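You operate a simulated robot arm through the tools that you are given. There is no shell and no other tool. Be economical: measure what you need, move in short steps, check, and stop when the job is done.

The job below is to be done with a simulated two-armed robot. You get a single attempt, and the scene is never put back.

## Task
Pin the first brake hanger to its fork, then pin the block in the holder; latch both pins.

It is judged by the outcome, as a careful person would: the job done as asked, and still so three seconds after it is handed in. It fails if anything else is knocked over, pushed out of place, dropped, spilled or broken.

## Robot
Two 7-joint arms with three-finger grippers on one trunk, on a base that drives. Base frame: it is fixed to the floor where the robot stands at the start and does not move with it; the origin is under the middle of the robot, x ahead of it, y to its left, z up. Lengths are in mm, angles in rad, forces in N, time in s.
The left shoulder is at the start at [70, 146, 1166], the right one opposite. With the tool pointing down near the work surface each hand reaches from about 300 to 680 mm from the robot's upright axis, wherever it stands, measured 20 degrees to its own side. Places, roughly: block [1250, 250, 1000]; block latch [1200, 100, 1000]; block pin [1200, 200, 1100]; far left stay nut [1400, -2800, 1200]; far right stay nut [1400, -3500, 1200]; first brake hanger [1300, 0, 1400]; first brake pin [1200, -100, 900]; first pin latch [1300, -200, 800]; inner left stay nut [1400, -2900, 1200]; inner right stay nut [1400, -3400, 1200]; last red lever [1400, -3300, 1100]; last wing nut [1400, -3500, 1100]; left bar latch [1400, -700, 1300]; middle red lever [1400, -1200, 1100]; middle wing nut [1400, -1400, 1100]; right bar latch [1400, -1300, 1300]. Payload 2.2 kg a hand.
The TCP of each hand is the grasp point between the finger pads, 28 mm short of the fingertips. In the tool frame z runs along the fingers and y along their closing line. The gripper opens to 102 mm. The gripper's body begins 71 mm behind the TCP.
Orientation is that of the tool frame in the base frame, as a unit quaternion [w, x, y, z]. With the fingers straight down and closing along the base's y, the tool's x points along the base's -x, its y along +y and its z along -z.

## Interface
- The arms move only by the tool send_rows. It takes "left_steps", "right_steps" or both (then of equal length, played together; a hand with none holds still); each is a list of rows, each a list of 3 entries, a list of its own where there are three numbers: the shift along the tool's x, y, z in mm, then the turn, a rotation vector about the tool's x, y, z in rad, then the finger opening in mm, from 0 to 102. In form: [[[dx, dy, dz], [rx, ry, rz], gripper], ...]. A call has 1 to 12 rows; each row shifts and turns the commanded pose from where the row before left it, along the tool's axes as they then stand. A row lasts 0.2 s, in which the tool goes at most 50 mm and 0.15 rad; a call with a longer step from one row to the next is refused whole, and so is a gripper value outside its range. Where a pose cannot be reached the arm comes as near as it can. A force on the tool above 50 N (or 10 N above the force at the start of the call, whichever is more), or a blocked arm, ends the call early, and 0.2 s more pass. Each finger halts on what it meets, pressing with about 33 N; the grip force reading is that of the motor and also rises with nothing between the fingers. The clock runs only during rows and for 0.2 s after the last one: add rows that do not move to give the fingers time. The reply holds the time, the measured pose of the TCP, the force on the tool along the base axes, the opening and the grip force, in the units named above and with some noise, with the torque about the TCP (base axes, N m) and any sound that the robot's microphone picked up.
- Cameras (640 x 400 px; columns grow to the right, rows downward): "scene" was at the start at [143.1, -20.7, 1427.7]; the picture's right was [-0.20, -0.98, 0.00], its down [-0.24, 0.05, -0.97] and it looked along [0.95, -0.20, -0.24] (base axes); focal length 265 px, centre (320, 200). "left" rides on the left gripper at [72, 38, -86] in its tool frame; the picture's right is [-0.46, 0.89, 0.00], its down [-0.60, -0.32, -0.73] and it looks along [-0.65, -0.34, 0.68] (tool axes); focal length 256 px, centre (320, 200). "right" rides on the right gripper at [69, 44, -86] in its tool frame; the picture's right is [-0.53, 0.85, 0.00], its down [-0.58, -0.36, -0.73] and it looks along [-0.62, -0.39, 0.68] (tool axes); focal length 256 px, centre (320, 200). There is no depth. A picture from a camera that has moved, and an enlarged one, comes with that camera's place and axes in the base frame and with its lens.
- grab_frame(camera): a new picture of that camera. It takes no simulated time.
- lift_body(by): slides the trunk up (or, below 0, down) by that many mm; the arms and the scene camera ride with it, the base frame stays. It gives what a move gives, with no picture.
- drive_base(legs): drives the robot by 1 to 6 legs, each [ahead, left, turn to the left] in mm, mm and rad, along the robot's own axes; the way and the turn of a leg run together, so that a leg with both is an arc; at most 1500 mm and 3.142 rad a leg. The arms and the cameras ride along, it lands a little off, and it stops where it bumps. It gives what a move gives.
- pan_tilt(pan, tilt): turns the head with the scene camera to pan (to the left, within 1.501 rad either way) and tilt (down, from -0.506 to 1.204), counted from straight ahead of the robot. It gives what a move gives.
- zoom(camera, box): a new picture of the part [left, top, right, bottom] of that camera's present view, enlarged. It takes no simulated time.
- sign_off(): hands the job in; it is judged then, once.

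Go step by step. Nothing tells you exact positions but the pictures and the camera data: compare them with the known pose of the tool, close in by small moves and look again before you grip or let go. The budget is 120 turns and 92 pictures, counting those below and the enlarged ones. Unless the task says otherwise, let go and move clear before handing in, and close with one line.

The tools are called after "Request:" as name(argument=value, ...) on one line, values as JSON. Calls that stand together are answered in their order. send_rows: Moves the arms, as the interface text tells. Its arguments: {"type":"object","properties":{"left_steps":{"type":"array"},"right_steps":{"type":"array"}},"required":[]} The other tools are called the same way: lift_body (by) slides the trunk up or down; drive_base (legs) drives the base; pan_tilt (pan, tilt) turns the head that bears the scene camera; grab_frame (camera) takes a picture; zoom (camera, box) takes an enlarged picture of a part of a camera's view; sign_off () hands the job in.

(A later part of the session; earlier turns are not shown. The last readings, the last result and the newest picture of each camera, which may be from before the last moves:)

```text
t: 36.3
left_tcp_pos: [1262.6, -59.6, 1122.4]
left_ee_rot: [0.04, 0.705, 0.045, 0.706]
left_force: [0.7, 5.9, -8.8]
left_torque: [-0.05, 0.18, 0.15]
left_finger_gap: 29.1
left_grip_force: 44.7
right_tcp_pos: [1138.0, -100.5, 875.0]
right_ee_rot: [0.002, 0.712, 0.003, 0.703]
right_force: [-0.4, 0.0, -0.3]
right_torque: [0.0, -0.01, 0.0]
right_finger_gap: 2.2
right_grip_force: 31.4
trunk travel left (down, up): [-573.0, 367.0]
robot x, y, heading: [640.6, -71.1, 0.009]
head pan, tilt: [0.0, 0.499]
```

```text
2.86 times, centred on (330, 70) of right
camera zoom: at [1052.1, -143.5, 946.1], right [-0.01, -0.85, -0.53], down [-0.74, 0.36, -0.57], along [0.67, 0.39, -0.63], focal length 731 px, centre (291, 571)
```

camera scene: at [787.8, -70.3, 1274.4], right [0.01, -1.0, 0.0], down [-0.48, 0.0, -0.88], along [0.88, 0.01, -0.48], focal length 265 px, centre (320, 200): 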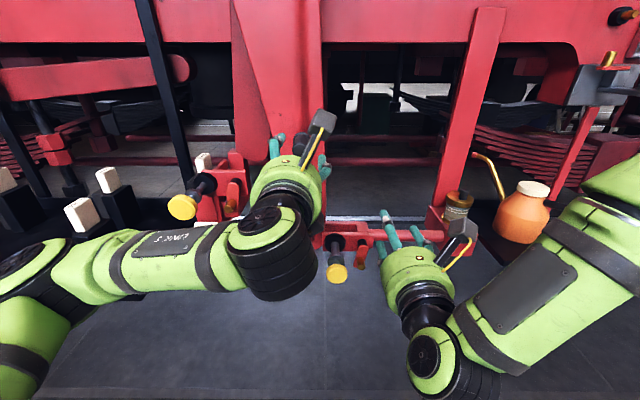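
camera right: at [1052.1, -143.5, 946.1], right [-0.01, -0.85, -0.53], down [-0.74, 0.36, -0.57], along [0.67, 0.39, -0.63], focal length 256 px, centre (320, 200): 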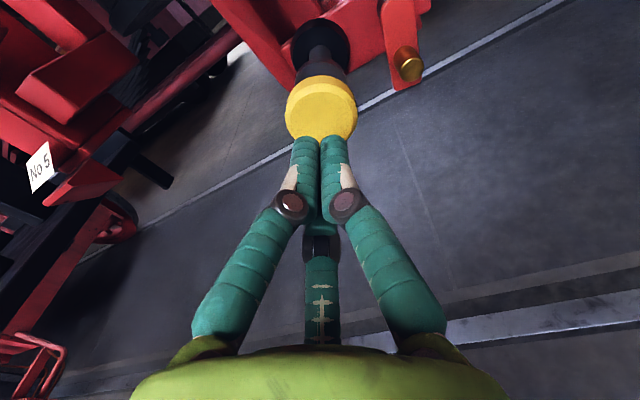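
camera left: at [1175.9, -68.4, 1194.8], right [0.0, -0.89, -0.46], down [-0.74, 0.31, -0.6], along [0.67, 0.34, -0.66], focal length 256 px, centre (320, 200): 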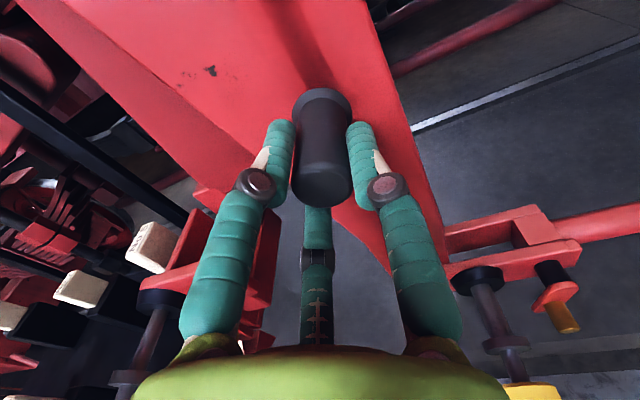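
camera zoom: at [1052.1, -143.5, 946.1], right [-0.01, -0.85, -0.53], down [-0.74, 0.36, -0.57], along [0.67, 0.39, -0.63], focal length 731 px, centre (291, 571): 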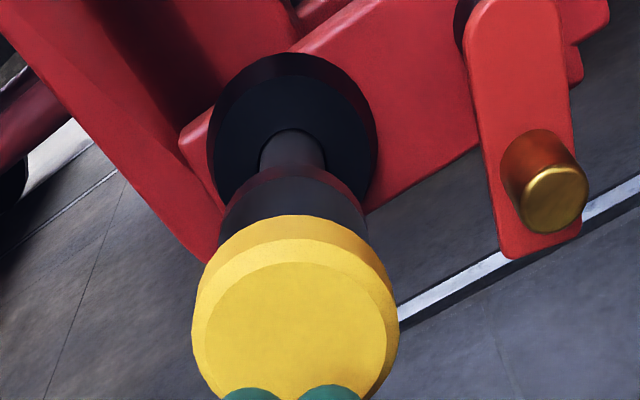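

By the visible edge, the hanger's eye is still some 18 mm short of the pin axis. I swing it on by 8 mm at the peg and look again.

Request:
send_rows(left_steps=[[[0, 4, 0], [0, 0, -0.01], 10], [[0, 4, 0], [0, 0, -0.01], 10], [[0, 0, 0], [0, 0, 0], 10]])

Request:
zoom(camera="scene", box=[300, 215, 360, 255])

Request:
zoom(camera="right", box=[220, 0, 440, 140])

```text
t: 37.1
left_tcp_pos: [1261.2, -67.5, 1122.8]
left_ee_rot: [0.047, 0.705, 0.052, 0.706]
left_force: [0.1, 5.6, -6.2]
left_torque: [0.33, 0.05, 0.29]
left_finger_gap: 28.7
left_grip_force: 45.0
right_tcp_pos: [1138.3, -99.4, 874.1]
right_ee_rot: [0.001, 0.712, 0.004, 0.703]
right_force: [0.2, -0.4, 0.1]
right_torque: [-0.01, 0.03, 0.02]
right_finger_gap: 2.1
right_grip_force: 31.0
trunk travel left (down, up): [-573.0, 367.0]
robot x, y, heading: [644.7, -72.4, 0.006]
head pan, tilt: [0.0, 0.499]
```

```text
10.00 times, centred on (330, 235) of scene
camera zoom: at [789.5, -68.7, 1274.1], right [0.01, -1.0, 0.0], down [-0.48, 0.0, -0.88], along [0.88, 0.01, -0.48], focal length 2649 px, centre (220, -150)
```

zoom: 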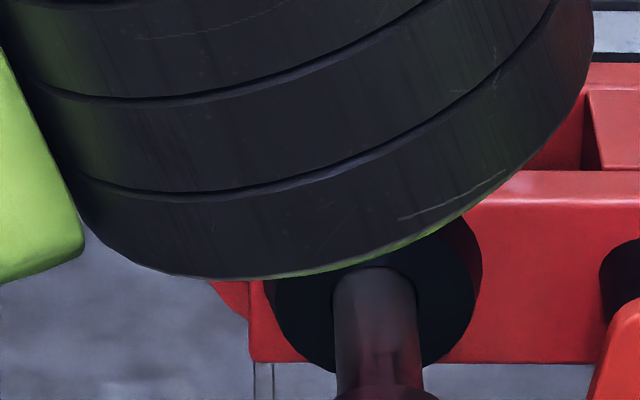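

```text
2.86 times, centred on (330, 70) of right
camera zoom: at [1052.0, -143.6, 946.5], right [-0.01, -0.85, -0.53], down [-0.74, 0.36, -0.57], along [0.67, 0.39, -0.63], focal length 731 px, centre (291, 571)
```

zoom: 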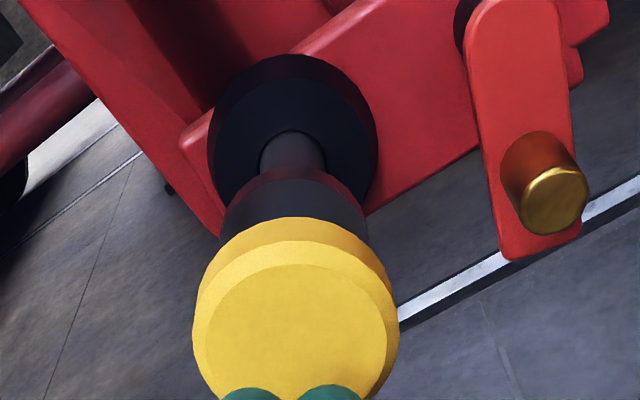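

Request:
send_rows(left_steps=[[[0, 4.5, 0], [0, 0, -0.01], 10], [[0, 0, 0], [0, 0, 0], 10]], right_steps=[[[6, 1, 0], [0, 0, 0], 0], [[0, 1, 10], [0, 0, 0], 0]])

Request:
zoom(camera="scene", box=[300, 215, 360, 255])

Request:
zoom(camera="right", box=[220, 0, 440, 140])

```text
t: 37.7
left_tcp_pos: [1261.0, -72.2, 1121.9]
left_ee_rot: [0.05, 0.705, 0.056, 0.705]
left_force: [2.1, 6.5, -5.7]
left_torque: [0.13, 0.4, 0.31]
left_finger_gap: 28.9
left_grip_force: 44.9
right_tcp_pos: [1149.3, -102.1, 880.3]
right_ee_rot: [0.003, 0.713, 0.003, 0.701]
right_force: [0.0, 0.5, 0.5]
right_torque: [0.02, 0.03, -0.02]
right_finger_gap: 2.0
right_grip_force: 31.8
trunk travel left (down, up): [-573.0, 367.0]
robot x, y, heading: [643.5, -67.4, 0.012]
head pan, tilt: [0.0, 0.499]
```

```text
10.00 times, centred on (330, 235) of scene
camera zoom: at [789.7, -68.4, 1274.1], right [0.01, -1.0, 0.0], down [-0.48, -0.01, -0.88], along [0.88, 0.01, -0.48], focal length 2649 px, centre (220, -150)
```

zoom: 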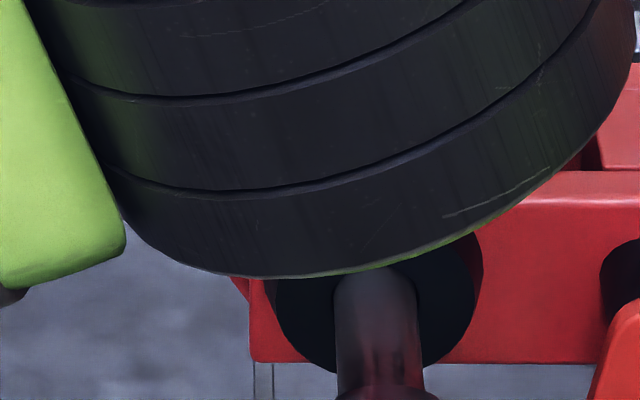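

```text
2.86 times, centred on (330, 70) of right
camera zoom: at [1062.9, -145.5, 952.1], right [-0.01, -0.85, -0.53], down [-0.74, 0.36, -0.57], along [0.67, 0.39, -0.63], focal length 731 px, centre (291, 571)
```

zoom: 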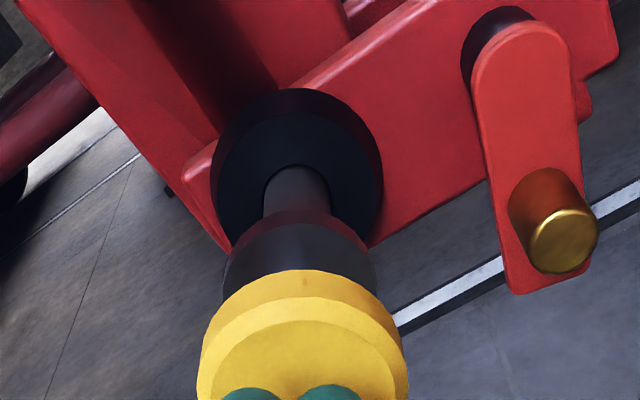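

The eye looks lined up now. I push the knob in carefully with the closed right fingers.

Request:
send_rows(right_steps=[[[0, 0, 10], [0, 0, 0], 0], [[0, 0, 8], [0, 0, 0], 0], [[0, 0, 8], [0, 0, 0], 0], [[0, 0, 8], [0, 0, 0], 0], [[0, 0, 8], [0, 0, 0], 0]])

Request:
grab_frame(camera="right")

```text
t: 38.9
left_tcp_pos: [1260.6, -73.2, 1124.1]
left_ee_rot: [0.051, 0.705, 0.055, 0.706]
left_force: [7.6, 6.0, -2.6]
left_torque: [-0.09, 0.19, -0.03]
left_finger_gap: 29.0
left_grip_force: 44.8
right_tcp_pos: [1191.9, -103.5, 880.6]
right_ee_rot: [0.003, 0.713, 0.003, 0.702]
right_force: [-2.0, -1.3, -0.2]
right_torque: [0.01, -0.06, 0.01]
right_finger_gap: 2.1
right_grip_force: 31.5
trunk travel left (down, up): [-573.0, 367.0]
robot x, y, heading: [644.0, -68.0, 0.003]
head pan, tilt: [0.0, 0.499]
```

```text
55 pictures are left
camera right: at [1104.8, -146.0, 951.7], right [-0.01, -0.85, -0.53], down [-0.74, 0.36, -0.57], along [0.67, 0.39, -0.63], focal length 256 px, centre (320, 200)
```

right: 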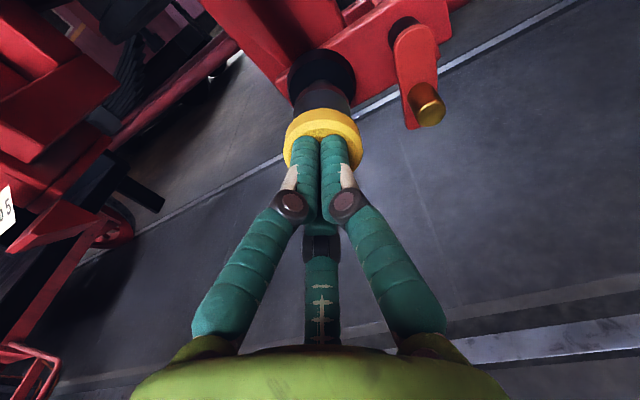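

Request:
send_rows(right_steps=[[[0, 0, 6], [0, 0, 0], 0], [[0, 0, 6], [0, 0, 0], 0], [[0, 0, 6], [0, 0, 0], 0]])

```text
t: 39.7
left_tcp_pos: [1260.8, -73.7, 1122.7]
left_ee_rot: [0.051, 0.705, 0.055, 0.706]
left_force: [10.7, 4.3, -1.4]
left_torque: [-0.04, -0.03, 0.01]
left_finger_gap: 29.1
left_grip_force: 45.4
right_tcp_pos: [1208.1, -102.0, 879.2]
right_ee_rot: [0.001, 0.712, 0.003, 0.702]
right_force: [-3.3, 0.3, 1.0]
right_torque: [0.03, -0.08, 0.04]
right_finger_gap: 2.1
right_grip_force: 30.9
trunk travel left (down, up): [-573.0, 367.0]
robot x, y, heading: [648.0, -67.2, 0.008]
head pan, tilt: [0.0, 0.499]
```

Request:
send_rows(right_steps=[[[0, 0, 6], [0, 0, 0], 0], [[0, 0, 6], [0, 0, 0], 0], [[0, 0, 6], [0, 0, 0], 0], [[0, 0, 6], [0, 0, 0], 0]])

Request:
grab_frame(camera="right")

```text
t: 40.5
left_tcp_pos: [1260.0, -72.7, 1123.4]
left_ee_rot: [0.048, 0.705, 0.057, 0.705]
left_force: [4.6, -1.5, 0.9]
left_torque: [0.03, 0.19, 0.27]
left_finger_gap: 29.1
left_grip_force: 44.7
right_tcp_pos: [1216.2, -102.1, 880.2]
right_ee_rot: [0.004, 0.714, 0.002, 0.7]
right_force: [-9.0, -1.7, 1.6]
right_torque: [0.1, -0.18, 0.02]
right_finger_gap: 2.0
right_grip_force: 31.8
right hand out of reach, approached as far as the arm can: row 3
trunk travel left (down, up): [-573.0, 367.0]
robot x, y, heading: [646.1, -70.0, 0.006]
head pan, tilt: [0.0, 0.499]
stopped in row 3 (right hand): the force on the tool passed its limit at 58 N (the readings are from after the stop); the commanded pose is now the measured one
```

```text
54 pictures are left
camera right: at [1130.8, -145.4, 951.9], right [-0.01, -0.85, -0.53], down [-0.74, 0.36, -0.57], along [0.67, 0.38, -0.63], focal length 256 px, centre (320, 200)
```

right: 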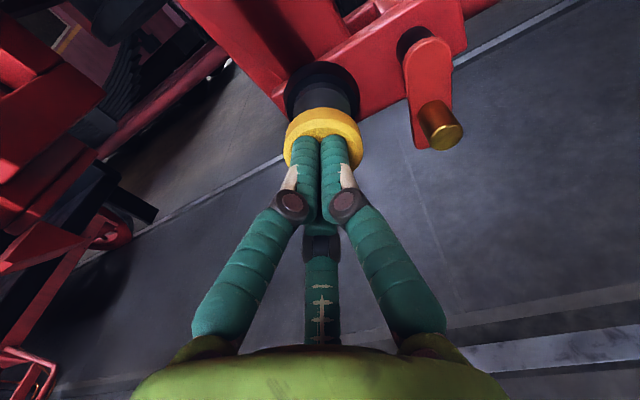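

Request:
zoom(camera="right", box=[250, 30, 400, 150])

Request:
zoom(camera="scene", box=[290, 210, 380, 280])

```text
3.33 times, centred on (325, 90) of right
camera zoom: at [1130.8, -145.4, 951.9], right [-0.01, -0.85, -0.53], down [-0.74, 0.36, -0.57], along [0.67, 0.38, -0.63], focal length 853 px, centre (303, 567)
```

zoom: 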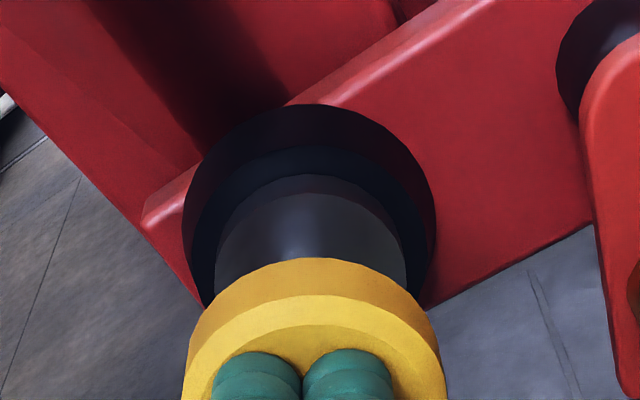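

```text
5.71 times, centred on (335, 245) of scene
camera zoom: at [786.2, -71.9, 1274.5], right [0.01, -1.0, 0.0], down [-0.48, 0.0, -0.88], along [0.88, 0.01, -0.48], focal length 1514 px, centre (234, -57)
```

zoom: 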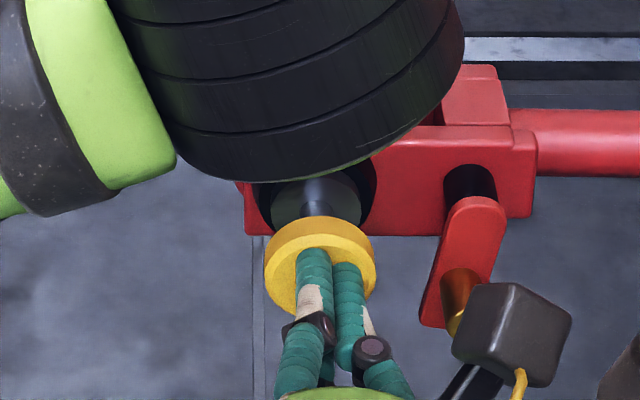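

The pin's collar looks seated on the boss. Keeping the hanger held, I take the right hand back and around to the right of the latch handle.

Request:
send_rows(right_steps=[[[0, 0, -25], [0, 0, 0], 0], [[0, 0, -25], [0, 0, 0], 0], [[-8, 24, 0], [0, 0, 0], 0], [[-10, 24, 0], [0, 0, 0], 0], [[-10, 24, 0], [0, 0, 0], 0], [[-10, 24, 0], [0, 0, 0], 0], [[0, 0, 20], [0, 0, 0], 0], [[0, 0, 20], [0, 0, 0], 0], [[0, 0, 0], [0, 0, 0], 0]])

Request:
grab_frame(camera="right")

Request:
zoom(camera="scene", box=[290, 200, 410, 290])

```text
t: 42.5
left_tcp_pos: [1260.7, -73.5, 1123.2]
left_ee_rot: [0.047, 0.705, 0.057, 0.705]
left_force: [-2.3, -4.4, 2.8]
left_torque: [-0.2, -0.13, -0.37]
left_finger_gap: 29.1
left_grip_force: 44.9
right_tcp_pos: [1188.7, -118.6, 886.5]
right_ee_rot: [0.005, 0.715, 0.002, 0.699]
right_force: [-0.7, 0.5, -0.2]
right_torque: [-0.01, 0.01, -0.02]
right_finger_gap: 1.8
right_grip_force: 32.1
right hand out of reach, approached as far as the arm can: row 3, 4, 5, 6, 7, 8
trunk travel left (down, up): [-573.0, 367.0]
robot x, y, heading: [646.8, -68.8, 0.004]
head pan, tilt: [0.0, 0.499]
```

```text
51 pictures are left
camera right: at [1102.2, -162.0, 958.3], right [-0.02, -0.85, -0.53], down [-0.74, 0.36, -0.56], along [0.67, 0.38, -0.64], focal length 256 px, centre (320, 200)
```

right: 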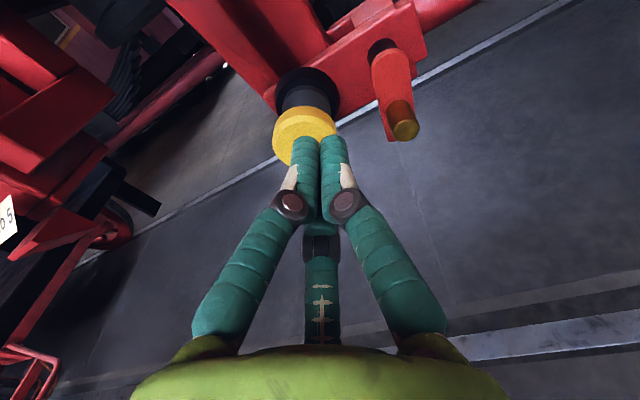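

```text
4.44 times, centred on (350, 245) of scene
camera zoom: at [786.5, -71.7, 1274.5], right [0.01, -1.0, 0.0], down [-0.48, 0.0, -0.88], along [0.88, 0.01, -0.48], focal length 1177 px, centre (187, 0)
```

zoom: 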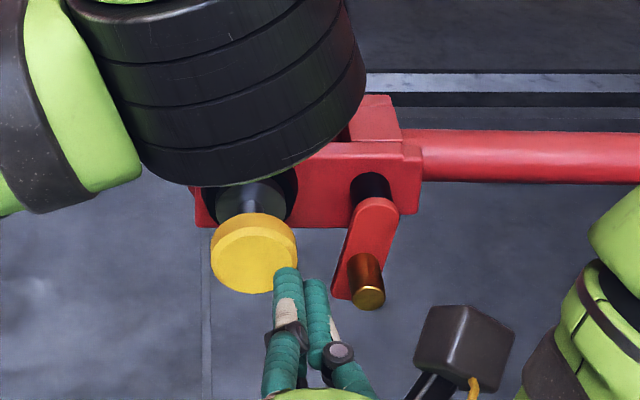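

The right arm is cramped this close to the robot. The pin should now hold the hanger, so I release the peg with the left hand and check that the hanger stays put.

Request:
send_rows(left_steps=[[[0, 0, 0], [0, 0, 0], 40], [[0, 0, 0], [0, 0, 0], 70], [[0, 0, 0], [0, 0, 0], 80], [[0, 0, -25], [0, 0, 0], 80], [[0, 0, -25], [0, 0, 0], 80], [[0, 0, -25], [0, 0, 0], 80]])

Request:
drive_base(legs=[[-110, 0, 0]])

Request:
grab_frame(camera="scene")

```text
t: 43.9
left_tcp_pos: [1185.8, -74.6, 1124.4]
left_ee_rot: [0.048, 0.705, 0.057, 0.705]
left_force: [0.8, -0.9, 0.7]
left_torque: [0.0, -0.01, -0.01]
left_finger_gap: 80.0
left_grip_force: 0.1
right_tcp_pos: [1187.7, -117.8, 884.9]
right_ee_rot: [0.005, 0.715, 0.002, 0.699]
right_force: [0.8, -0.1, 0.5]
right_torque: [-0.01, -0.03, -0.02]
right_finger_gap: 1.9
right_grip_force: 31.0
trunk travel left (down, up): [-573.0, 367.0]
robot x, y, heading: [639.4, -67.3, 0.009]
head pan, tilt: [0.0, 0.499]
```

```text
t: 45.1
left_tcp_pos: [1075.1, -73.0, 1124.1]
left_ee_rot: [0.046, 0.706, 0.059, 0.705]
left_force: [0.5, 0.0, 0.4]
left_torque: [0.01, 0.02, 0.02]
left_finger_gap: 80.1
left_grip_force: 0.1
right_tcp_pos: [1077.2, -118.1, 884.3]
right_ee_rot: [0.004, 0.715, 0.002, 0.699]
right_force: [-0.4, -1.2, -0.1]
right_torque: [-0.06, -0.01, 0.0]
right_finger_gap: 1.9
right_grip_force: 31.4
trunk travel left (down, up): [-573.0, 367.0]
robot x, y, heading: [530.3, -70.8, 0.006]
head pan, tilt: [0.0, 0.499]
```

```text
49 pictures are left
camera scene: at [677.3, -71.2, 1274.2], right [0.01, -1.0, 0.0], down [-0.48, 0.0, -0.88], along [0.88, 0.01, -0.48], focal length 265 px, centre (320, 200)
```

scene: 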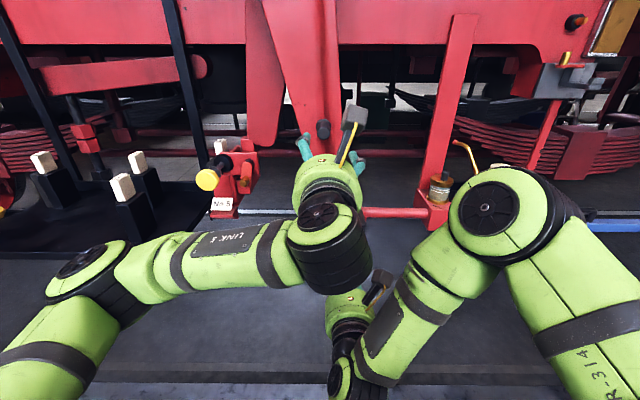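

The hanger stays in the fork on its own, so the pin is through. I shift the base left for better arm room and re-post the right hand to the right of the latch handle.

Request:
drive_base(legs=[[0, 80, 0]])

Request:
send_rows(left_steps=[[[0, -20, 0], [0, 0, 0.015], 70], [[0, -20, 0], [0, 0, 0.02], 50], [[0, -20, 0], [0, 0, 0.03], 30], [[0, -20, 0], [0, 0, 0.03], 0], [[0, -20, 0], [0, 0, 0.03], 0], [[0, 0, 0], [0, 0, 0], 0]], right_steps=[[[-6, 30, 0], [0, 0, 0], 0], [[-6, 30, 0], [0, 0, 0], 0], [[-6, 30, 0], [0, 0, 0], 0], [[-6, 30, 0], [0, 0, 0], 0], [[-6, 30, 0], [0, 0, 0], 0], [[-6, 5, 0], [0, 0, 0], 0]])

Request:
grab_frame(camera="scene")

```text
t: 46.1
left_tcp_pos: [1077.0, 4.3, 1124.5]
left_ee_rot: [0.048, 0.706, 0.057, 0.705]
left_force: [0.5, 0.3, -0.4]
left_torque: [-0.02, -0.03, 0.0]
left_finger_gap: 79.9
left_grip_force: 0.0
right_tcp_pos: [1078.3, -39.5, 885.6]
right_ee_rot: [0.005, 0.715, 0.001, 0.7]
right_force: [-0.2, 0.1, 0.3]
right_torque: [-0.01, 0.0, -0.02]
right_finger_gap: 2.2
right_grip_force: 31.7
trunk travel left (down, up): [-573.0, 367.0]
robot x, y, heading: [536.4, 10.1, 0.007]
head pan, tilt: [0.0, 0.499]
```

```text
t: 47.5
left_tcp_pos: [1075.7, 104.3, 1112.6]
left_ee_rot: [0.003, 0.708, 0.012, 0.706]
left_force: [-0.7, -0.8, -0.5]
left_torque: [-0.01, -0.01, 0.04]
left_finger_gap: 2.2
left_grip_force: 31.7
right_tcp_pos: [1051.9, -65.4, 906.0]
right_ee_rot: [0.007, 0.716, 0.0, 0.698]
right_force: [0.9, 1.4, -0.2]
right_torque: [-0.01, -0.03, -0.03]
right_finger_gap: 2.1
right_grip_force: 31.2
right hand out of reach, approached as far as the arm can: row 1, 2, 3, 4, 5, 6
trunk travel left (down, up): [-573.0, 367.0]
robot x, y, heading: [531.7, 10.7, 0.006]
head pan, tilt: [0.0, 0.499]
```

```text
48 pictures are left
camera scene: at [676.9, 7.9, 1274.3], right [0.01, -1.0, 0.0], down [-0.48, 0.0, -0.88], along [0.88, 0.01, -0.48], focal length 265 px, centre (320, 200)
```

scene: 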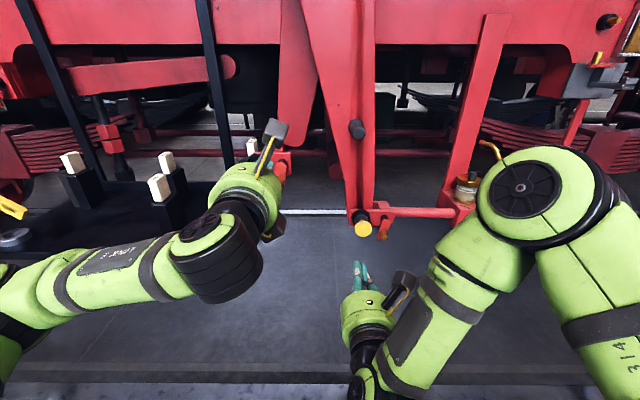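

The hanger hangs straight on its pin now. The right arm is at its limit this low, so I lower the trunk and raise the hand relative to it.

Request:
lift_body(by=-130)

Request:
send_rows(right_steps=[[[20, 0, 10], [0, 0, 0], 0], [[20, 0, 10], [0, 0, 0], 0], [[20, 0, 10], [0, 0, 0], 0], [[20, 0, 10], [0, 0, 0], 0], [[20, 0, 10], [0, 0, 0], 0], [[20, 0, 10], [0, 0, 0], 0]])

```text
t: 49.1
left_tcp_pos: [1075.2, 104.6, 982.4]
left_ee_rot: [0.003, 0.708, 0.013, 0.706]
left_force: [0.6, -1.3, -0.2]
left_torque: [0.0, 0.02, -0.01]
left_finger_gap: 2.1
left_grip_force: 31.1
right_tcp_pos: [1052.1, -63.8, 776.5]
right_ee_rot: [0.007, 0.716, 0.0, 0.698]
right_force: [0.9, -0.1, -0.3]
right_torque: [0.03, 0.02, 0.04]
right_finger_gap: 2.3
right_grip_force: 31.2
trunk travel left (down, up): [-443.0, 497.0]
robot x, y, heading: [534.8, 9.9, 0.003]
head pan, tilt: [0.0, 0.499]
```

```text
t: 50.5
left_tcp_pos: [1074.2, 104.5, 983.0]
left_ee_rot: [0.002, 0.708, 0.013, 0.706]
left_force: [0.3, 0.1, 0.5]
left_torque: [0.04, 0.01, -0.04]
left_finger_gap: 2.0
left_grip_force: 31.6
right_tcp_pos: [1112.6, -64.5, 896.3]
right_ee_rot: [0.007, 0.716, 0.0, 0.698]
right_force: [0.2, -0.5, -0.5]
right_torque: [-0.06, -0.04, 0.03]
right_finger_gap: 2.1
right_grip_force: 31.4
trunk travel left (down, up): [-443.0, 497.0]
robot x, y, heading: [536.4, 8.5, 0.007]
head pan, tilt: [0.0, 0.499]
```

Request:
send_rows(right_steps=[[[0, 30, 0], [0, 0, 0], 0], [[0, 30, 0], [0, 0, 0], 0], [[0, 30, 0], [0, 0, 0], 0], [[0, 25, 0], [0, 0, 0], 0], [[0, 21, 0], [0, 0, 0], 0], [[-25, 0, 0], [0, 0, 0], 0], [[-25, 0, 0], [0, 0, 0], 0]])

Request:
grab_frame(camera="right")

```text
t: 52.1
left_tcp_pos: [1075.9, 104.4, 981.8]
left_ee_rot: [0.002, 0.708, 0.013, 0.706]
left_force: [-0.2, -0.7, -0.6]
left_torque: [-0.01, 0.0, 0.0]
left_finger_gap: 2.1
left_grip_force: 31.4
right_tcp_pos: [1088.8, -125.5, 904.5]
right_ee_rot: [0.01, 0.718, -0.003, 0.696]
right_force: [0.4, -0.7, 0.0]
right_torque: [-0.03, -0.01, 0.03]
right_finger_gap: 2.1
right_grip_force: 31.6
right hand out of reach, approached as far as the arm can: row 2, 3, 4, 5, 6, 7
trunk travel left (down, up): [-443.0, 497.0]
robot x, y, heading: [534.9, 7.8, 0.007]
head pan, tilt: [0.0, 0.499]
```

```text
47 pictures are left
camera right: at [1003.2, -168.4, 976.7], right [-0.03, -0.85, -0.53], down [-0.74, 0.37, -0.56], along [0.67, 0.37, -0.64], focal length 256 px, centre (320, 200)
```

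right: 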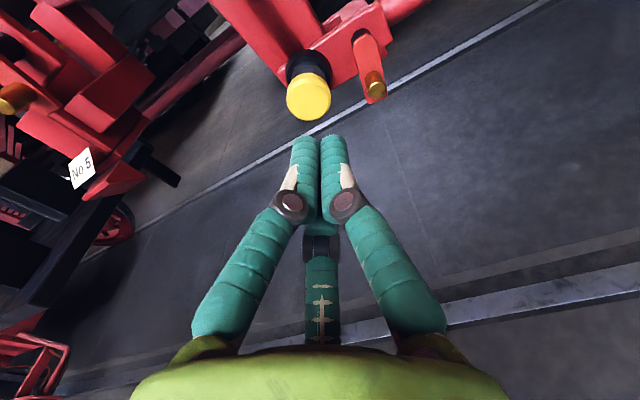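

Request:
send_rows(right_steps=[[[0, 0, 0], [0, 0, -0.15], 0], [[0, 0, 0], [0, 0, -0.15], 0], [[0, 0, 0], [0, 0, -0.15], 0], [[0, 0, 0], [0, 0, -0.15], 0], [[0, 0, 0], [0, 0, -0.15], 0], [[0, 0, 0], [0, 0, -0.15], 0], [[15, 20, 0], [0, 0, 0], 0], [[15, 20, 0], [0, 0, 0], 0], [[15, 20, 0], [0, 0, 0], 0]])

Request:
grab_frame(camera="scene")

```text
t: 54.1
left_tcp_pos: [1073.7, 104.2, 983.2]
left_ee_rot: [0.005, 0.708, 0.013, 0.706]
left_force: [0.2, -1.0, 0.9]
left_torque: [-0.04, 0.01, 0.0]
left_finger_gap: 1.9
left_grip_force: 31.8
right_tcp_pos: [1089.3, -128.7, 978.7]
right_ee_rot: [0.31, 0.645, 0.311, 0.625]
right_force: [-0.7, -0.2, 0.4]
right_torque: [-0.01, -0.02, 0.01]
right_finger_gap: 2.2
right_grip_force: 31.7
trunk travel left (down, up): [-443.0, 497.0]
robot x, y, heading: [532.8, 11.1, 0.006]
head pan, tilt: [0.0, 0.499]
```

```text
46 pictures are left
camera scene: at [676.3, 8.0, 1144.3], right [0.01, -1.0, 0.0], down [-0.48, 0.0, -0.88], along [0.88, 0.01, -0.48], focal length 265 px, centre (320, 200)
```

scene: 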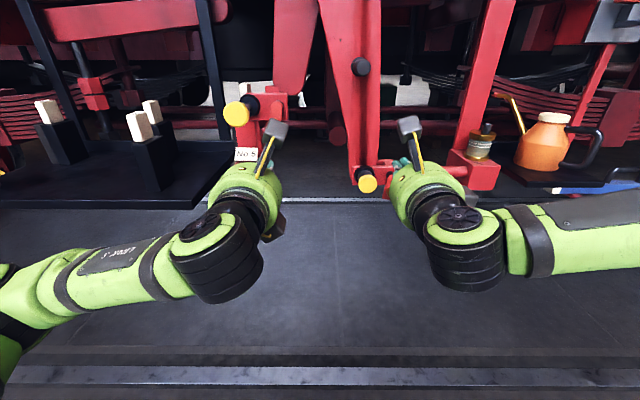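

The arm has popped into a comfortable posture with the elbow outward. I now move the hand to the right in that posture, then down.

Request:
send_rows(right_steps=[[[-16, 12, 0], [0, 0, 0], 0], [[-16, 12, 0], [0, 0, 0], 0], [[-16, 12, 0], [0, 0, 0], 0], [[-14, 12, 0], [0, 0, 0], 0], [[-15.4, -19.7, 0], [0, 0, 0], 0], [[-15.4, -19.7, 0], [0, 0, 0], 0], [[-15.4, -19.7, 0], [0, 0, 0], 0], [[-15.4, -19.7, 0], [0, 0, 0], 0], [[-15.4, -19.7, 0], [0, 0, 0], 0], [[-5, -6.3, 0], [0, 0, 0], 0]])

Request:
grab_frame(camera="right")

Request:
zoom(camera="scene", box=[310, 100, 470, 220])

```text
t: 56.3
left_tcp_pos: [1074.7, 104.9, 982.8]
left_ee_rot: [0.004, 0.708, 0.013, 0.706]
left_force: [0.2, -0.3, -0.1]
left_torque: [-0.03, -0.03, -0.03]
left_finger_gap: 2.3
left_grip_force: 31.4
right_tcp_pos: [1084.9, -205.2, 962.8]
right_ee_rot: [0.309, 0.647, 0.313, 0.623]
right_force: [-0.4, 0.2, 0.2]
right_torque: [0.0, -0.02, 0.01]
right_finger_gap: 2.0
right_grip_force: 31.1
right hand out of reach, approached as far as the arm can: row 5, 6, 7, 8, 9, 10
trunk travel left (down, up): [-443.0, 497.0]
robot x, y, heading: [536.7, 11.2, 0.008]
head pan, tilt: [0.0, 0.499]
```

```text
45 pictures are left
camera right: at [1001.8, -177.5, 1043.7], right [0.0, -0.94, 0.34], down [-0.75, -0.22, -0.62], along [0.66, -0.25, -0.71], focal length 256 px, centre (320, 200)
```

right: 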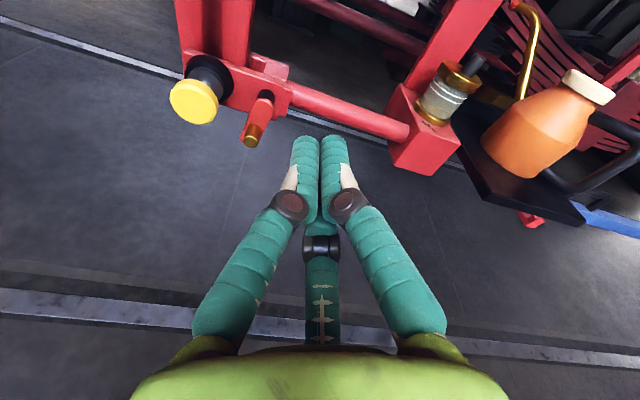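

```text
3.33 times, centred on (390, 160) of scene
camera zoom: at [676.4, 8.4, 1144.3], right [0.01, -1.0, 0.0], down [-0.48, 0.0, -0.88], along [0.88, 0.0, -0.48], focal length 883 px, centre (87, 333)
```

zoom: 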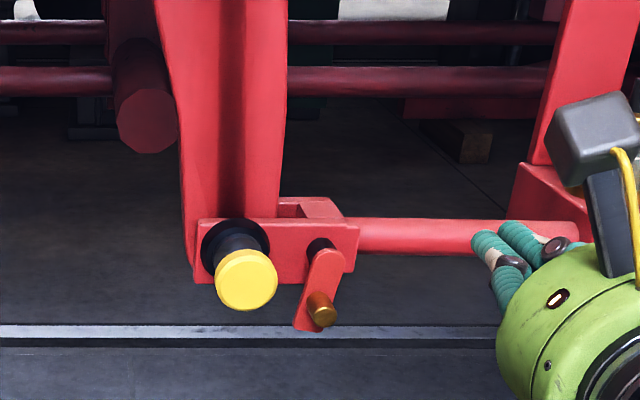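

The view shows the collar seated and the hanger in the fork. The hand can't go lower from here, so I lower the trunk further instead.

Request:
lift_body(by=-115)

Request:
drive_base(legs=[[60, 0, 0]])

Request:
grab_frame(camera="right")

Request:
grab_frame(camera="scene")

```text
t: 57.8
left_tcp_pos: [1074.1, 104.3, 867.1]
left_ee_rot: [0.003, 0.708, 0.013, 0.706]
left_force: [0.0, -0.9, -0.3]
left_torque: [0.0, 0.02, 0.0]
left_finger_gap: 1.9
left_grip_force: 31.2
right_tcp_pos: [1086.1, -205.4, 848.5]
right_ee_rot: [0.309, 0.647, 0.313, 0.623]
right_force: [0.0, -1.0, 0.3]
right_torque: [-0.01, 0.01, -0.01]
right_finger_gap: 2.0
right_grip_force: 31.2
trunk travel left (down, up): [-328.0, 612.0]
robot x, y, heading: [533.9, 8.8, 0.006]
head pan, tilt: [0.0, 0.499]
```

```text
t: 58.7
left_tcp_pos: [1134.3, 105.3, 867.9]
left_ee_rot: [0.002, 0.708, 0.012, 0.706]
left_force: [0.2, -0.6, -0.1]
left_torque: [-0.02, -0.05, -0.01]
left_finger_gap: 1.8
left_grip_force: 31.7
right_tcp_pos: [1145.2, -204.8, 848.0]
right_ee_rot: [0.307, 0.647, 0.312, 0.624]
right_force: [0.2, -0.9, 0.4]
right_torque: [0.0, 0.01, 0.02]
right_finger_gap: 2.1
right_grip_force: 31.5
trunk travel left (down, up): [-328.0, 612.0]
robot x, y, heading: [593.6, 11.0, 0.004]
head pan, tilt: [0.0, 0.499]
```

```text
43 pictures are left
camera right: at [1061.7, -177.0, 928.3], right [0.0, -0.94, 0.34], down [-0.75, -0.22, -0.62], along [0.66, -0.25, -0.71], focal length 256 px, centre (320, 200)
```

right: 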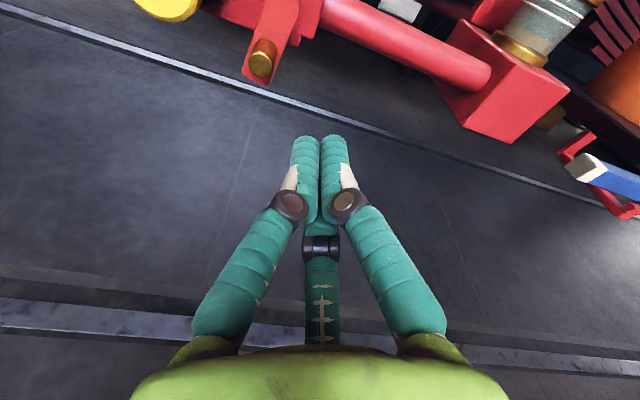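

```text
42 pictures are left
camera scene: at [736.2, 8.9, 1029.2], right [0.01, -1.0, 0.0], down [-0.48, 0.0, -0.88], along [0.88, 0.01, -0.48], focal length 265 px, centre (320, 200)
```

scene: 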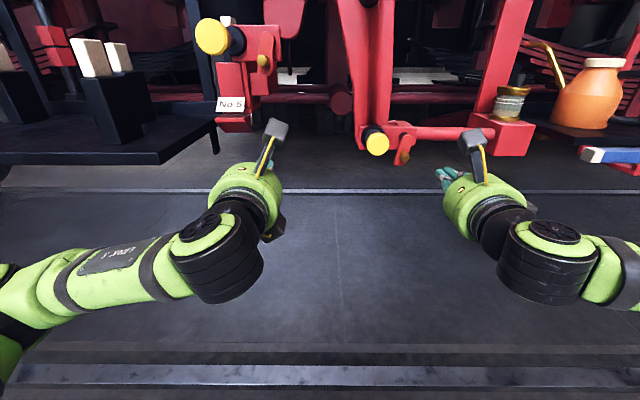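

The latch handle is confirmed at [1258,-160,845]. I advance the closed fingers to its right.

Request:
send_rows(right_steps=[[[-3, -4, 25], [0, 0, 0], 0], [[0, 0, 25], [0, 0, 0], 0], [[0, 0, 25], [0, 0, 0], 0], [[0, 0, 25], [0, 0, 0], 0], [[0, 0, 0], [0, 0, 0], 0]])

Request:
grab_frame(camera="right")

Request:
zoom(camera="scene", box=[340, 90, 500, 210])

```text
t: 59.9
left_tcp_pos: [1133.1, 105.1, 867.8]
left_ee_rot: [0.003, 0.708, 0.013, 0.706]
left_force: [-0.2, -0.4, -0.3]
left_torque: [0.02, 0.0, -0.01]
left_finger_gap: 2.0
left_grip_force: 31.5
right_tcp_pos: [1237.3, -223.7, 856.7]
right_ee_rot: [0.308, 0.648, 0.315, 0.621]
right_force: [-0.4, -0.6, 0.3]
right_torque: [0.0, 0.02, -0.02]
right_finger_gap: 2.3
right_grip_force: 31.8
right hand out of reach, approached as far as the arm can: row 1, 2, 3, 4
trunk travel left (down, up): [-328.0, 612.0]
robot x, y, heading: [593.2, 11.0, 0.008]
head pan, tilt: [0.0, 0.499]
```

```text
41 pictures are left
camera right: at [1153.9, -195.6, 936.3], right [0.01, -0.94, 0.34], down [-0.76, -0.22, -0.61], along [0.65, -0.25, -0.71], focal length 256 px, centre (320, 200)
```

right: 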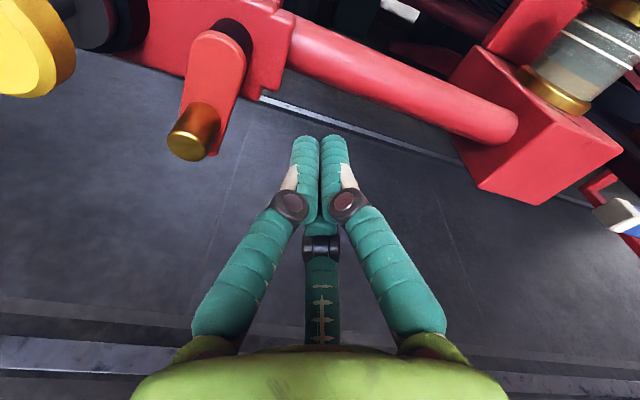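

```text
3.33 times, centred on (420, 150) of scene
camera zoom: at [735.4, 8.9, 1029.4], right [0.01, -1.0, 0.0], down [-0.48, 0.0, -0.88], along [0.88, 0.01, -0.48], focal length 883 px, centre (-13, 367)
```

zoom: 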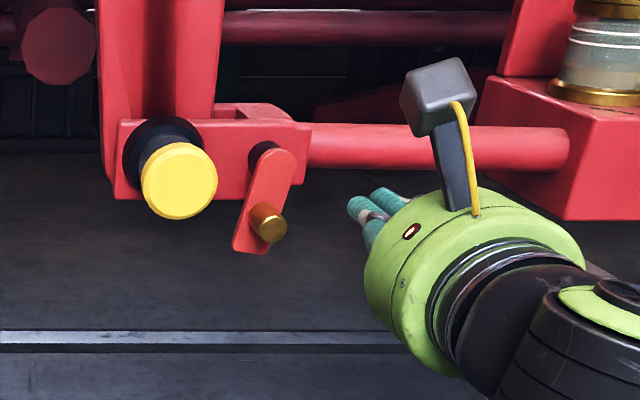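

Request:
send_rows(right_steps=[[[0, 0, 0], [0, 0, -0.15], 0], [[0, 0, 0], [0, 0, -0.15], 0], [[0, 0, 0], [0, 0, -0.15], 0], [[0, 0, 0], [0, 0, -0.15], 0], [[0, -10, 5], [0, 0, -0.0664], 0], [[10, 0, 0], [0, 0, 0], 0]])

```text
t: 61.3
left_tcp_pos: [1134.3, 105.6, 867.8]
left_ee_rot: [0.003, 0.708, 0.013, 0.707]
left_force: [-0.4, 0.4, -0.6]
left_torque: [-0.02, 0.01, 0.01]
left_finger_gap: 2.0
left_grip_force: 31.3
right_tcp_pos: [1237.4, -217.9, 854.8]
right_ee_rot: [0.491, 0.51, 0.509, 0.49]
right_force: [0.0, -0.5, 0.1]
right_torque: [0.0, -0.01, 0.01]
right_finger_gap: 1.9
right_grip_force: 31.4
right hand out of reach, approached as far as the arm can: row 5, 6
trunk travel left (down, up): [-328.0, 612.0]
robot x, y, heading: [591.1, 9.1, 0.01]
head pan, tilt: [0.0, 0.499]
```

Request:
lift_body(by=-12)

Request:
drive_base(legs=[[14, 0, 0]])

Request:
send_rows(right_steps=[[[10, 0, 0], [0, 0, 0], 0], [[8, 0, 0], [0, 0, 0], 0], [[0, 0, 0], [0, 0, 0], 0]])

Request:
grab_frame(camera="right")

```text
t: 61.9
left_tcp_pos: [1133.6, 106.5, 856.5]
left_ee_rot: [0.004, 0.708, 0.013, 0.706]
left_force: [-0.6, 0.4, 1.0]
left_torque: [0.0, 0.0, -0.02]
left_finger_gap: 2.0
left_grip_force: 31.9
right_tcp_pos: [1237.1, -219.8, 842.2]
right_ee_rot: [0.49, 0.51, 0.509, 0.491]
right_force: [-0.3, -0.5, 0.5]
right_torque: [0.0, 0.0, 0.01]
right_finger_gap: 2.1
right_grip_force: 31.9
trunk travel left (down, up): [-316.0, 624.0]
robot x, y, heading: [592.0, 8.4, 0.003]
head pan, tilt: [0.0, 0.499]
```

```text
t: 62.7
left_tcp_pos: [1149.0, 107.5, 856.1]
left_ee_rot: [0.003, 0.708, 0.013, 0.706]
left_force: [-0.2, 0.7, -0.3]
left_torque: [0.0, 0.0, -0.03]
left_finger_gap: 1.8
left_grip_force: 31.5
right_tcp_pos: [1251.9, -219.1, 842.6]
right_ee_rot: [0.49, 0.511, 0.509, 0.49]
right_force: [0.9, -0.3, -0.9]
right_torque: [-0.01, 0.01, 0.01]
right_finger_gap: 2.1
right_grip_force: 31.3
trunk travel left (down, up): [-316.0, 624.0]
robot x, y, heading: [604.2, 10.8, 0.002]
head pan, tilt: [0.0, 0.499]
```

```text
t: 63.5
left_tcp_pos: [1148.3, 104.7, 856.0]
left_ee_rot: [0.003, 0.708, 0.013, 0.706]
left_force: [-1.0, -0.1, 0.1]
left_torque: [-0.01, -0.01, -0.03]
left_finger_gap: 1.9
left_grip_force: 31.7
right_tcp_pos: [1249.9, -202.1, 843.7]
right_ee_rot: [0.49, 0.512, 0.508, 0.49]
right_force: [-0.7, 0.7, -0.2]
right_torque: [0.03, 0.0, -0.04]
right_finger_gap: 2.1
right_grip_force: 31.7
trunk travel left (down, up): [-316.0, 624.0]
robot x, y, heading: [606.5, 8.9, 0.003]
head pan, tilt: [0.0, 0.499]
```

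```text
39 pictures are left
camera right: at [1165.7, -133.1, 892.5], right [0.03, -0.54, 0.84], down [-0.75, -0.57, -0.34], along [0.66, -0.62, -0.42], focal length 256 px, centre (320, 200)
```

right: 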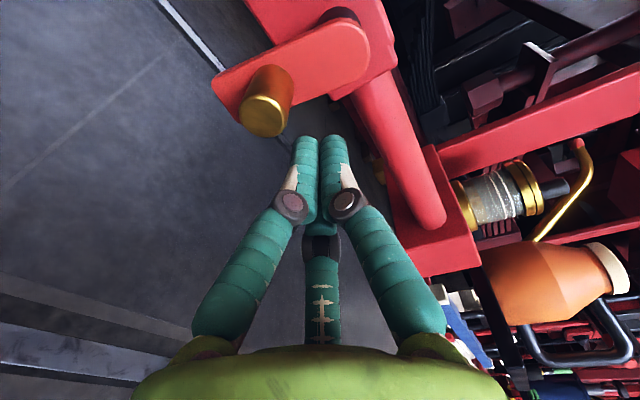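

The fingers sit just right of the handle. I push it left and then up in an arc toward the pin.

Request:
send_rows(right_steps=[[[9, 0, 0], [0, 0, 0], 0], [[9, 0, 0], [0, 0, 0], 0], [[9, 0, 0], [0, 0, 0], 0], [[9, 0, 0], [0, 0, 0], 0], [[9, 0, 0], [0, 0, 0], 0], [[0, 0, 0], [0, 0, 0], 0]])

Request:
grab_frame(camera="right")

Request:
zoom(camera="scene", box=[340, 90, 460, 180])

```text
t: 64.9
left_tcp_pos: [1148.3, 106.7, 855.9]
left_ee_rot: [0.003, 0.708, 0.013, 0.706]
left_force: [0.1, -0.7, 0.5]
left_torque: [-0.02, 0.0, 0.0]
left_finger_gap: 2.2
left_grip_force: 31.7
right_tcp_pos: [1252.4, -154.8, 842.0]
right_ee_rot: [0.49, 0.51, 0.509, 0.49]
right_force: [-0.7, -0.5, -2.1]
right_torque: [-0.04, 0.0, 0.0]
right_finger_gap: 2.1
right_grip_force: 31.7
trunk travel left (down, up): [-316.0, 624.0]
robot x, y, heading: [606.3, 9.5, 0.004]
head pan, tilt: [0.0, 0.499]
```

```text
38 pictures are left
camera right: at [1166.8, -86.8, 890.2], right [0.03, -0.54, 0.84], down [-0.75, -0.58, -0.34], along [0.67, -0.62, -0.42], focal length 256 px, centre (320, 200)
```

right: 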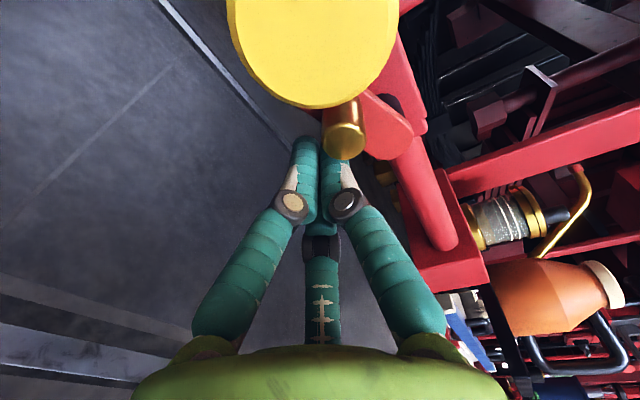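

```text
4.44 times, centred on (400, 135) of scene
camera zoom: at [749.8, 8.9, 1017.3], right [0.01, -1.0, 0.0], down [-0.48, 0.0, -0.88], along [0.88, 0.01, -0.48], focal length 1177 px, centre (-36, 489)
```

zoom: 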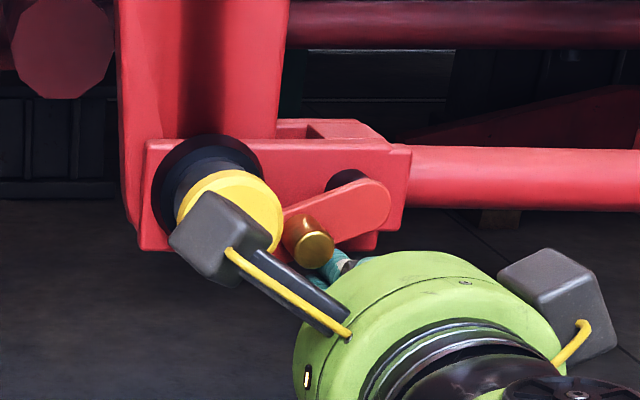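

The latch is swinging over the pin. I push it the rest of the way upward.

Request:
send_rows(right_steps=[[[2, 6, 0], [0, 0, 0], 0], [[2, 6, 0], [0, 0, 0], 0], [[2, 6, 0], [0, 0, 0], 0], [[2, 5, 0], [0, 0, 0], 0], [[0, 0, 0], [0, 0, 0], 0]])

Request:
zoom(camera="right", box=[200, 0, 440, 180])

Request:
zoom(camera="scene", box=[340, 90, 460, 180])

```text
t: 66.1
left_tcp_pos: [1150.3, 104.3, 854.0]
left_ee_rot: [0.003, 0.709, 0.012, 0.705]
left_force: [0.0, 1.0, -0.3]
left_torque: [0.03, -0.01, -0.01]
left_finger_gap: 2.3
left_grip_force: 31.6
right_tcp_pos: [1256.3, -151.5, 849.1]
right_ee_rot: [0.483, 0.52, 0.516, 0.48]
right_force: [-20.8, -6.0, -39.5]
right_torque: [0.11, 0.43, -0.14]
right_finger_gap: 1.8
right_grip_force: 31.2
trunk travel left (down, up): [-316.0, 624.0]
robot x, y, heading: [608.8, 8.3, 0.002]
head pan, tilt: [0.0, 0.499]
```

```text
2.22 times, centred on (320, 90) of right
camera zoom: at [1173.0, -82.8, 900.2], right [0.06, -0.54, 0.84], down [-0.76, -0.57, -0.31], along [0.65, -0.62, -0.44], focal length 569 px, centre (320, 444)
```

zoom: 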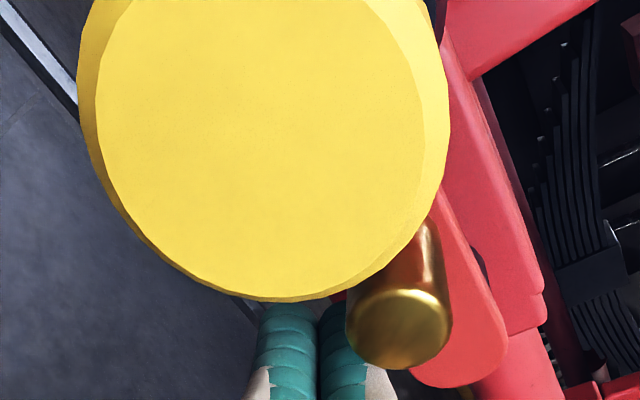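

```text
4.44 times, centred on (400, 135) of scene
camera zoom: at [751.8, 6.5, 1016.7], right [0.01, -1.0, 0.0], down [-0.48, 0.0, -0.88], along [0.88, 0.01, -0.48], focal length 1177 px, centre (-36, 489)
```

zoom: 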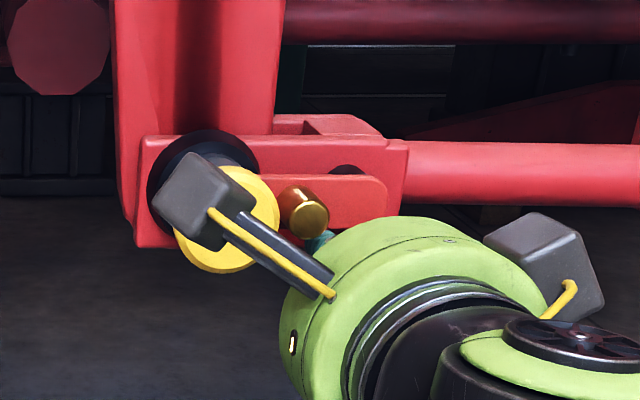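

The latch now lies level behind the knob and is against its stop. I back the right hand off downward, then away, and check.

Request:
send_rows(right_steps=[[[-2, -10, 0], [0, 0, 0], 0], [[-5, -8, 0], [0, 0, 0], 0], [[-10, 0, 0], [0, 0, 0], 0], [[-10, 0, 0], [0, 0, 0], 0], [[0, 0, -25], [0, 0, 0], 0], [[0, 0, -25], [0, 0, 0], 0], [[0, 0, -25], [0, 0, 0], 0], [[0, 0, -25], [0, 0, 0], 0]])

Request:
zoom(camera="scene", box=[320, 70, 440, 180])

Request:
grab_frame(camera="scene")

```text
t: 67.9
left_tcp_pos: [1146.7, 105.9, 855.9]
left_ee_rot: [0.004, 0.708, 0.011, 0.706]
left_force: [0.4, 0.2, -0.5]
left_torque: [-0.03, -0.02, 0.0]
left_finger_gap: 2.0
left_grip_force: 31.7
right_tcp_pos: [1149.7, -175.8, 852.8]
right_ee_rot: [0.49, 0.511, 0.509, 0.49]
right_force: [-0.3, 0.0, 0.2]
right_torque: [0.03, 0.01, 0.02]
right_finger_gap: 2.3
right_grip_force: 31.6
trunk travel left (down, up): [-316.0, 624.0]
robot x, y, heading: [607.9, 13.5, 0.005]
head pan, tilt: [0.0, 0.499]
```

```text
3.64 times, centred on (380, 125) of scene
camera zoom: at [749.4, 8.8, 1017.4], right [0.01, -1.0, 0.0], down [-0.48, 0.0, -0.88], along [0.88, 0.01, -0.48], focal length 963 px, centre (102, 473)
```

zoom: 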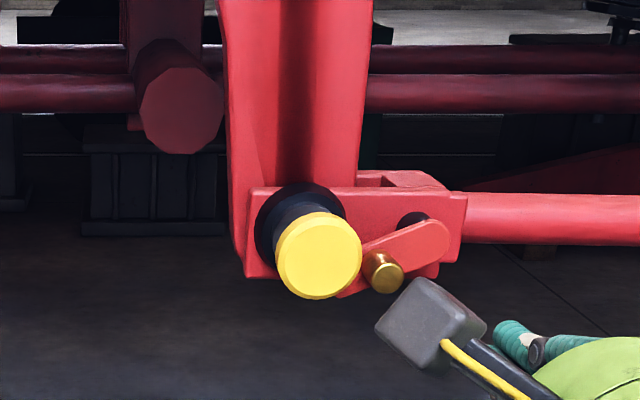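

```text
33 pictures are left
camera scene: at [749.4, 8.8, 1017.4], right [0.01, -1.0, 0.0], down [-0.48, 0.0, -0.88], along [0.88, 0.01, -0.48], focal length 265 px, centre (320, 200)
```

scene: 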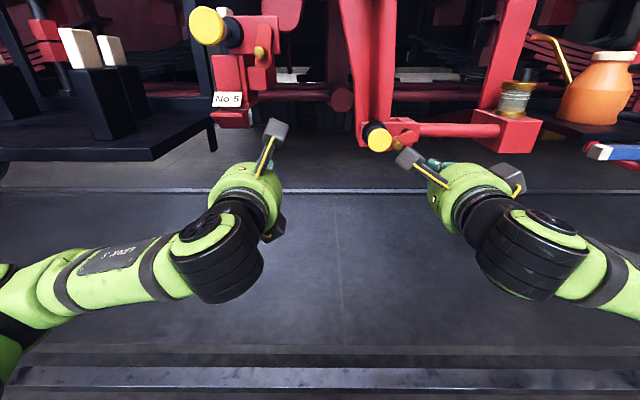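

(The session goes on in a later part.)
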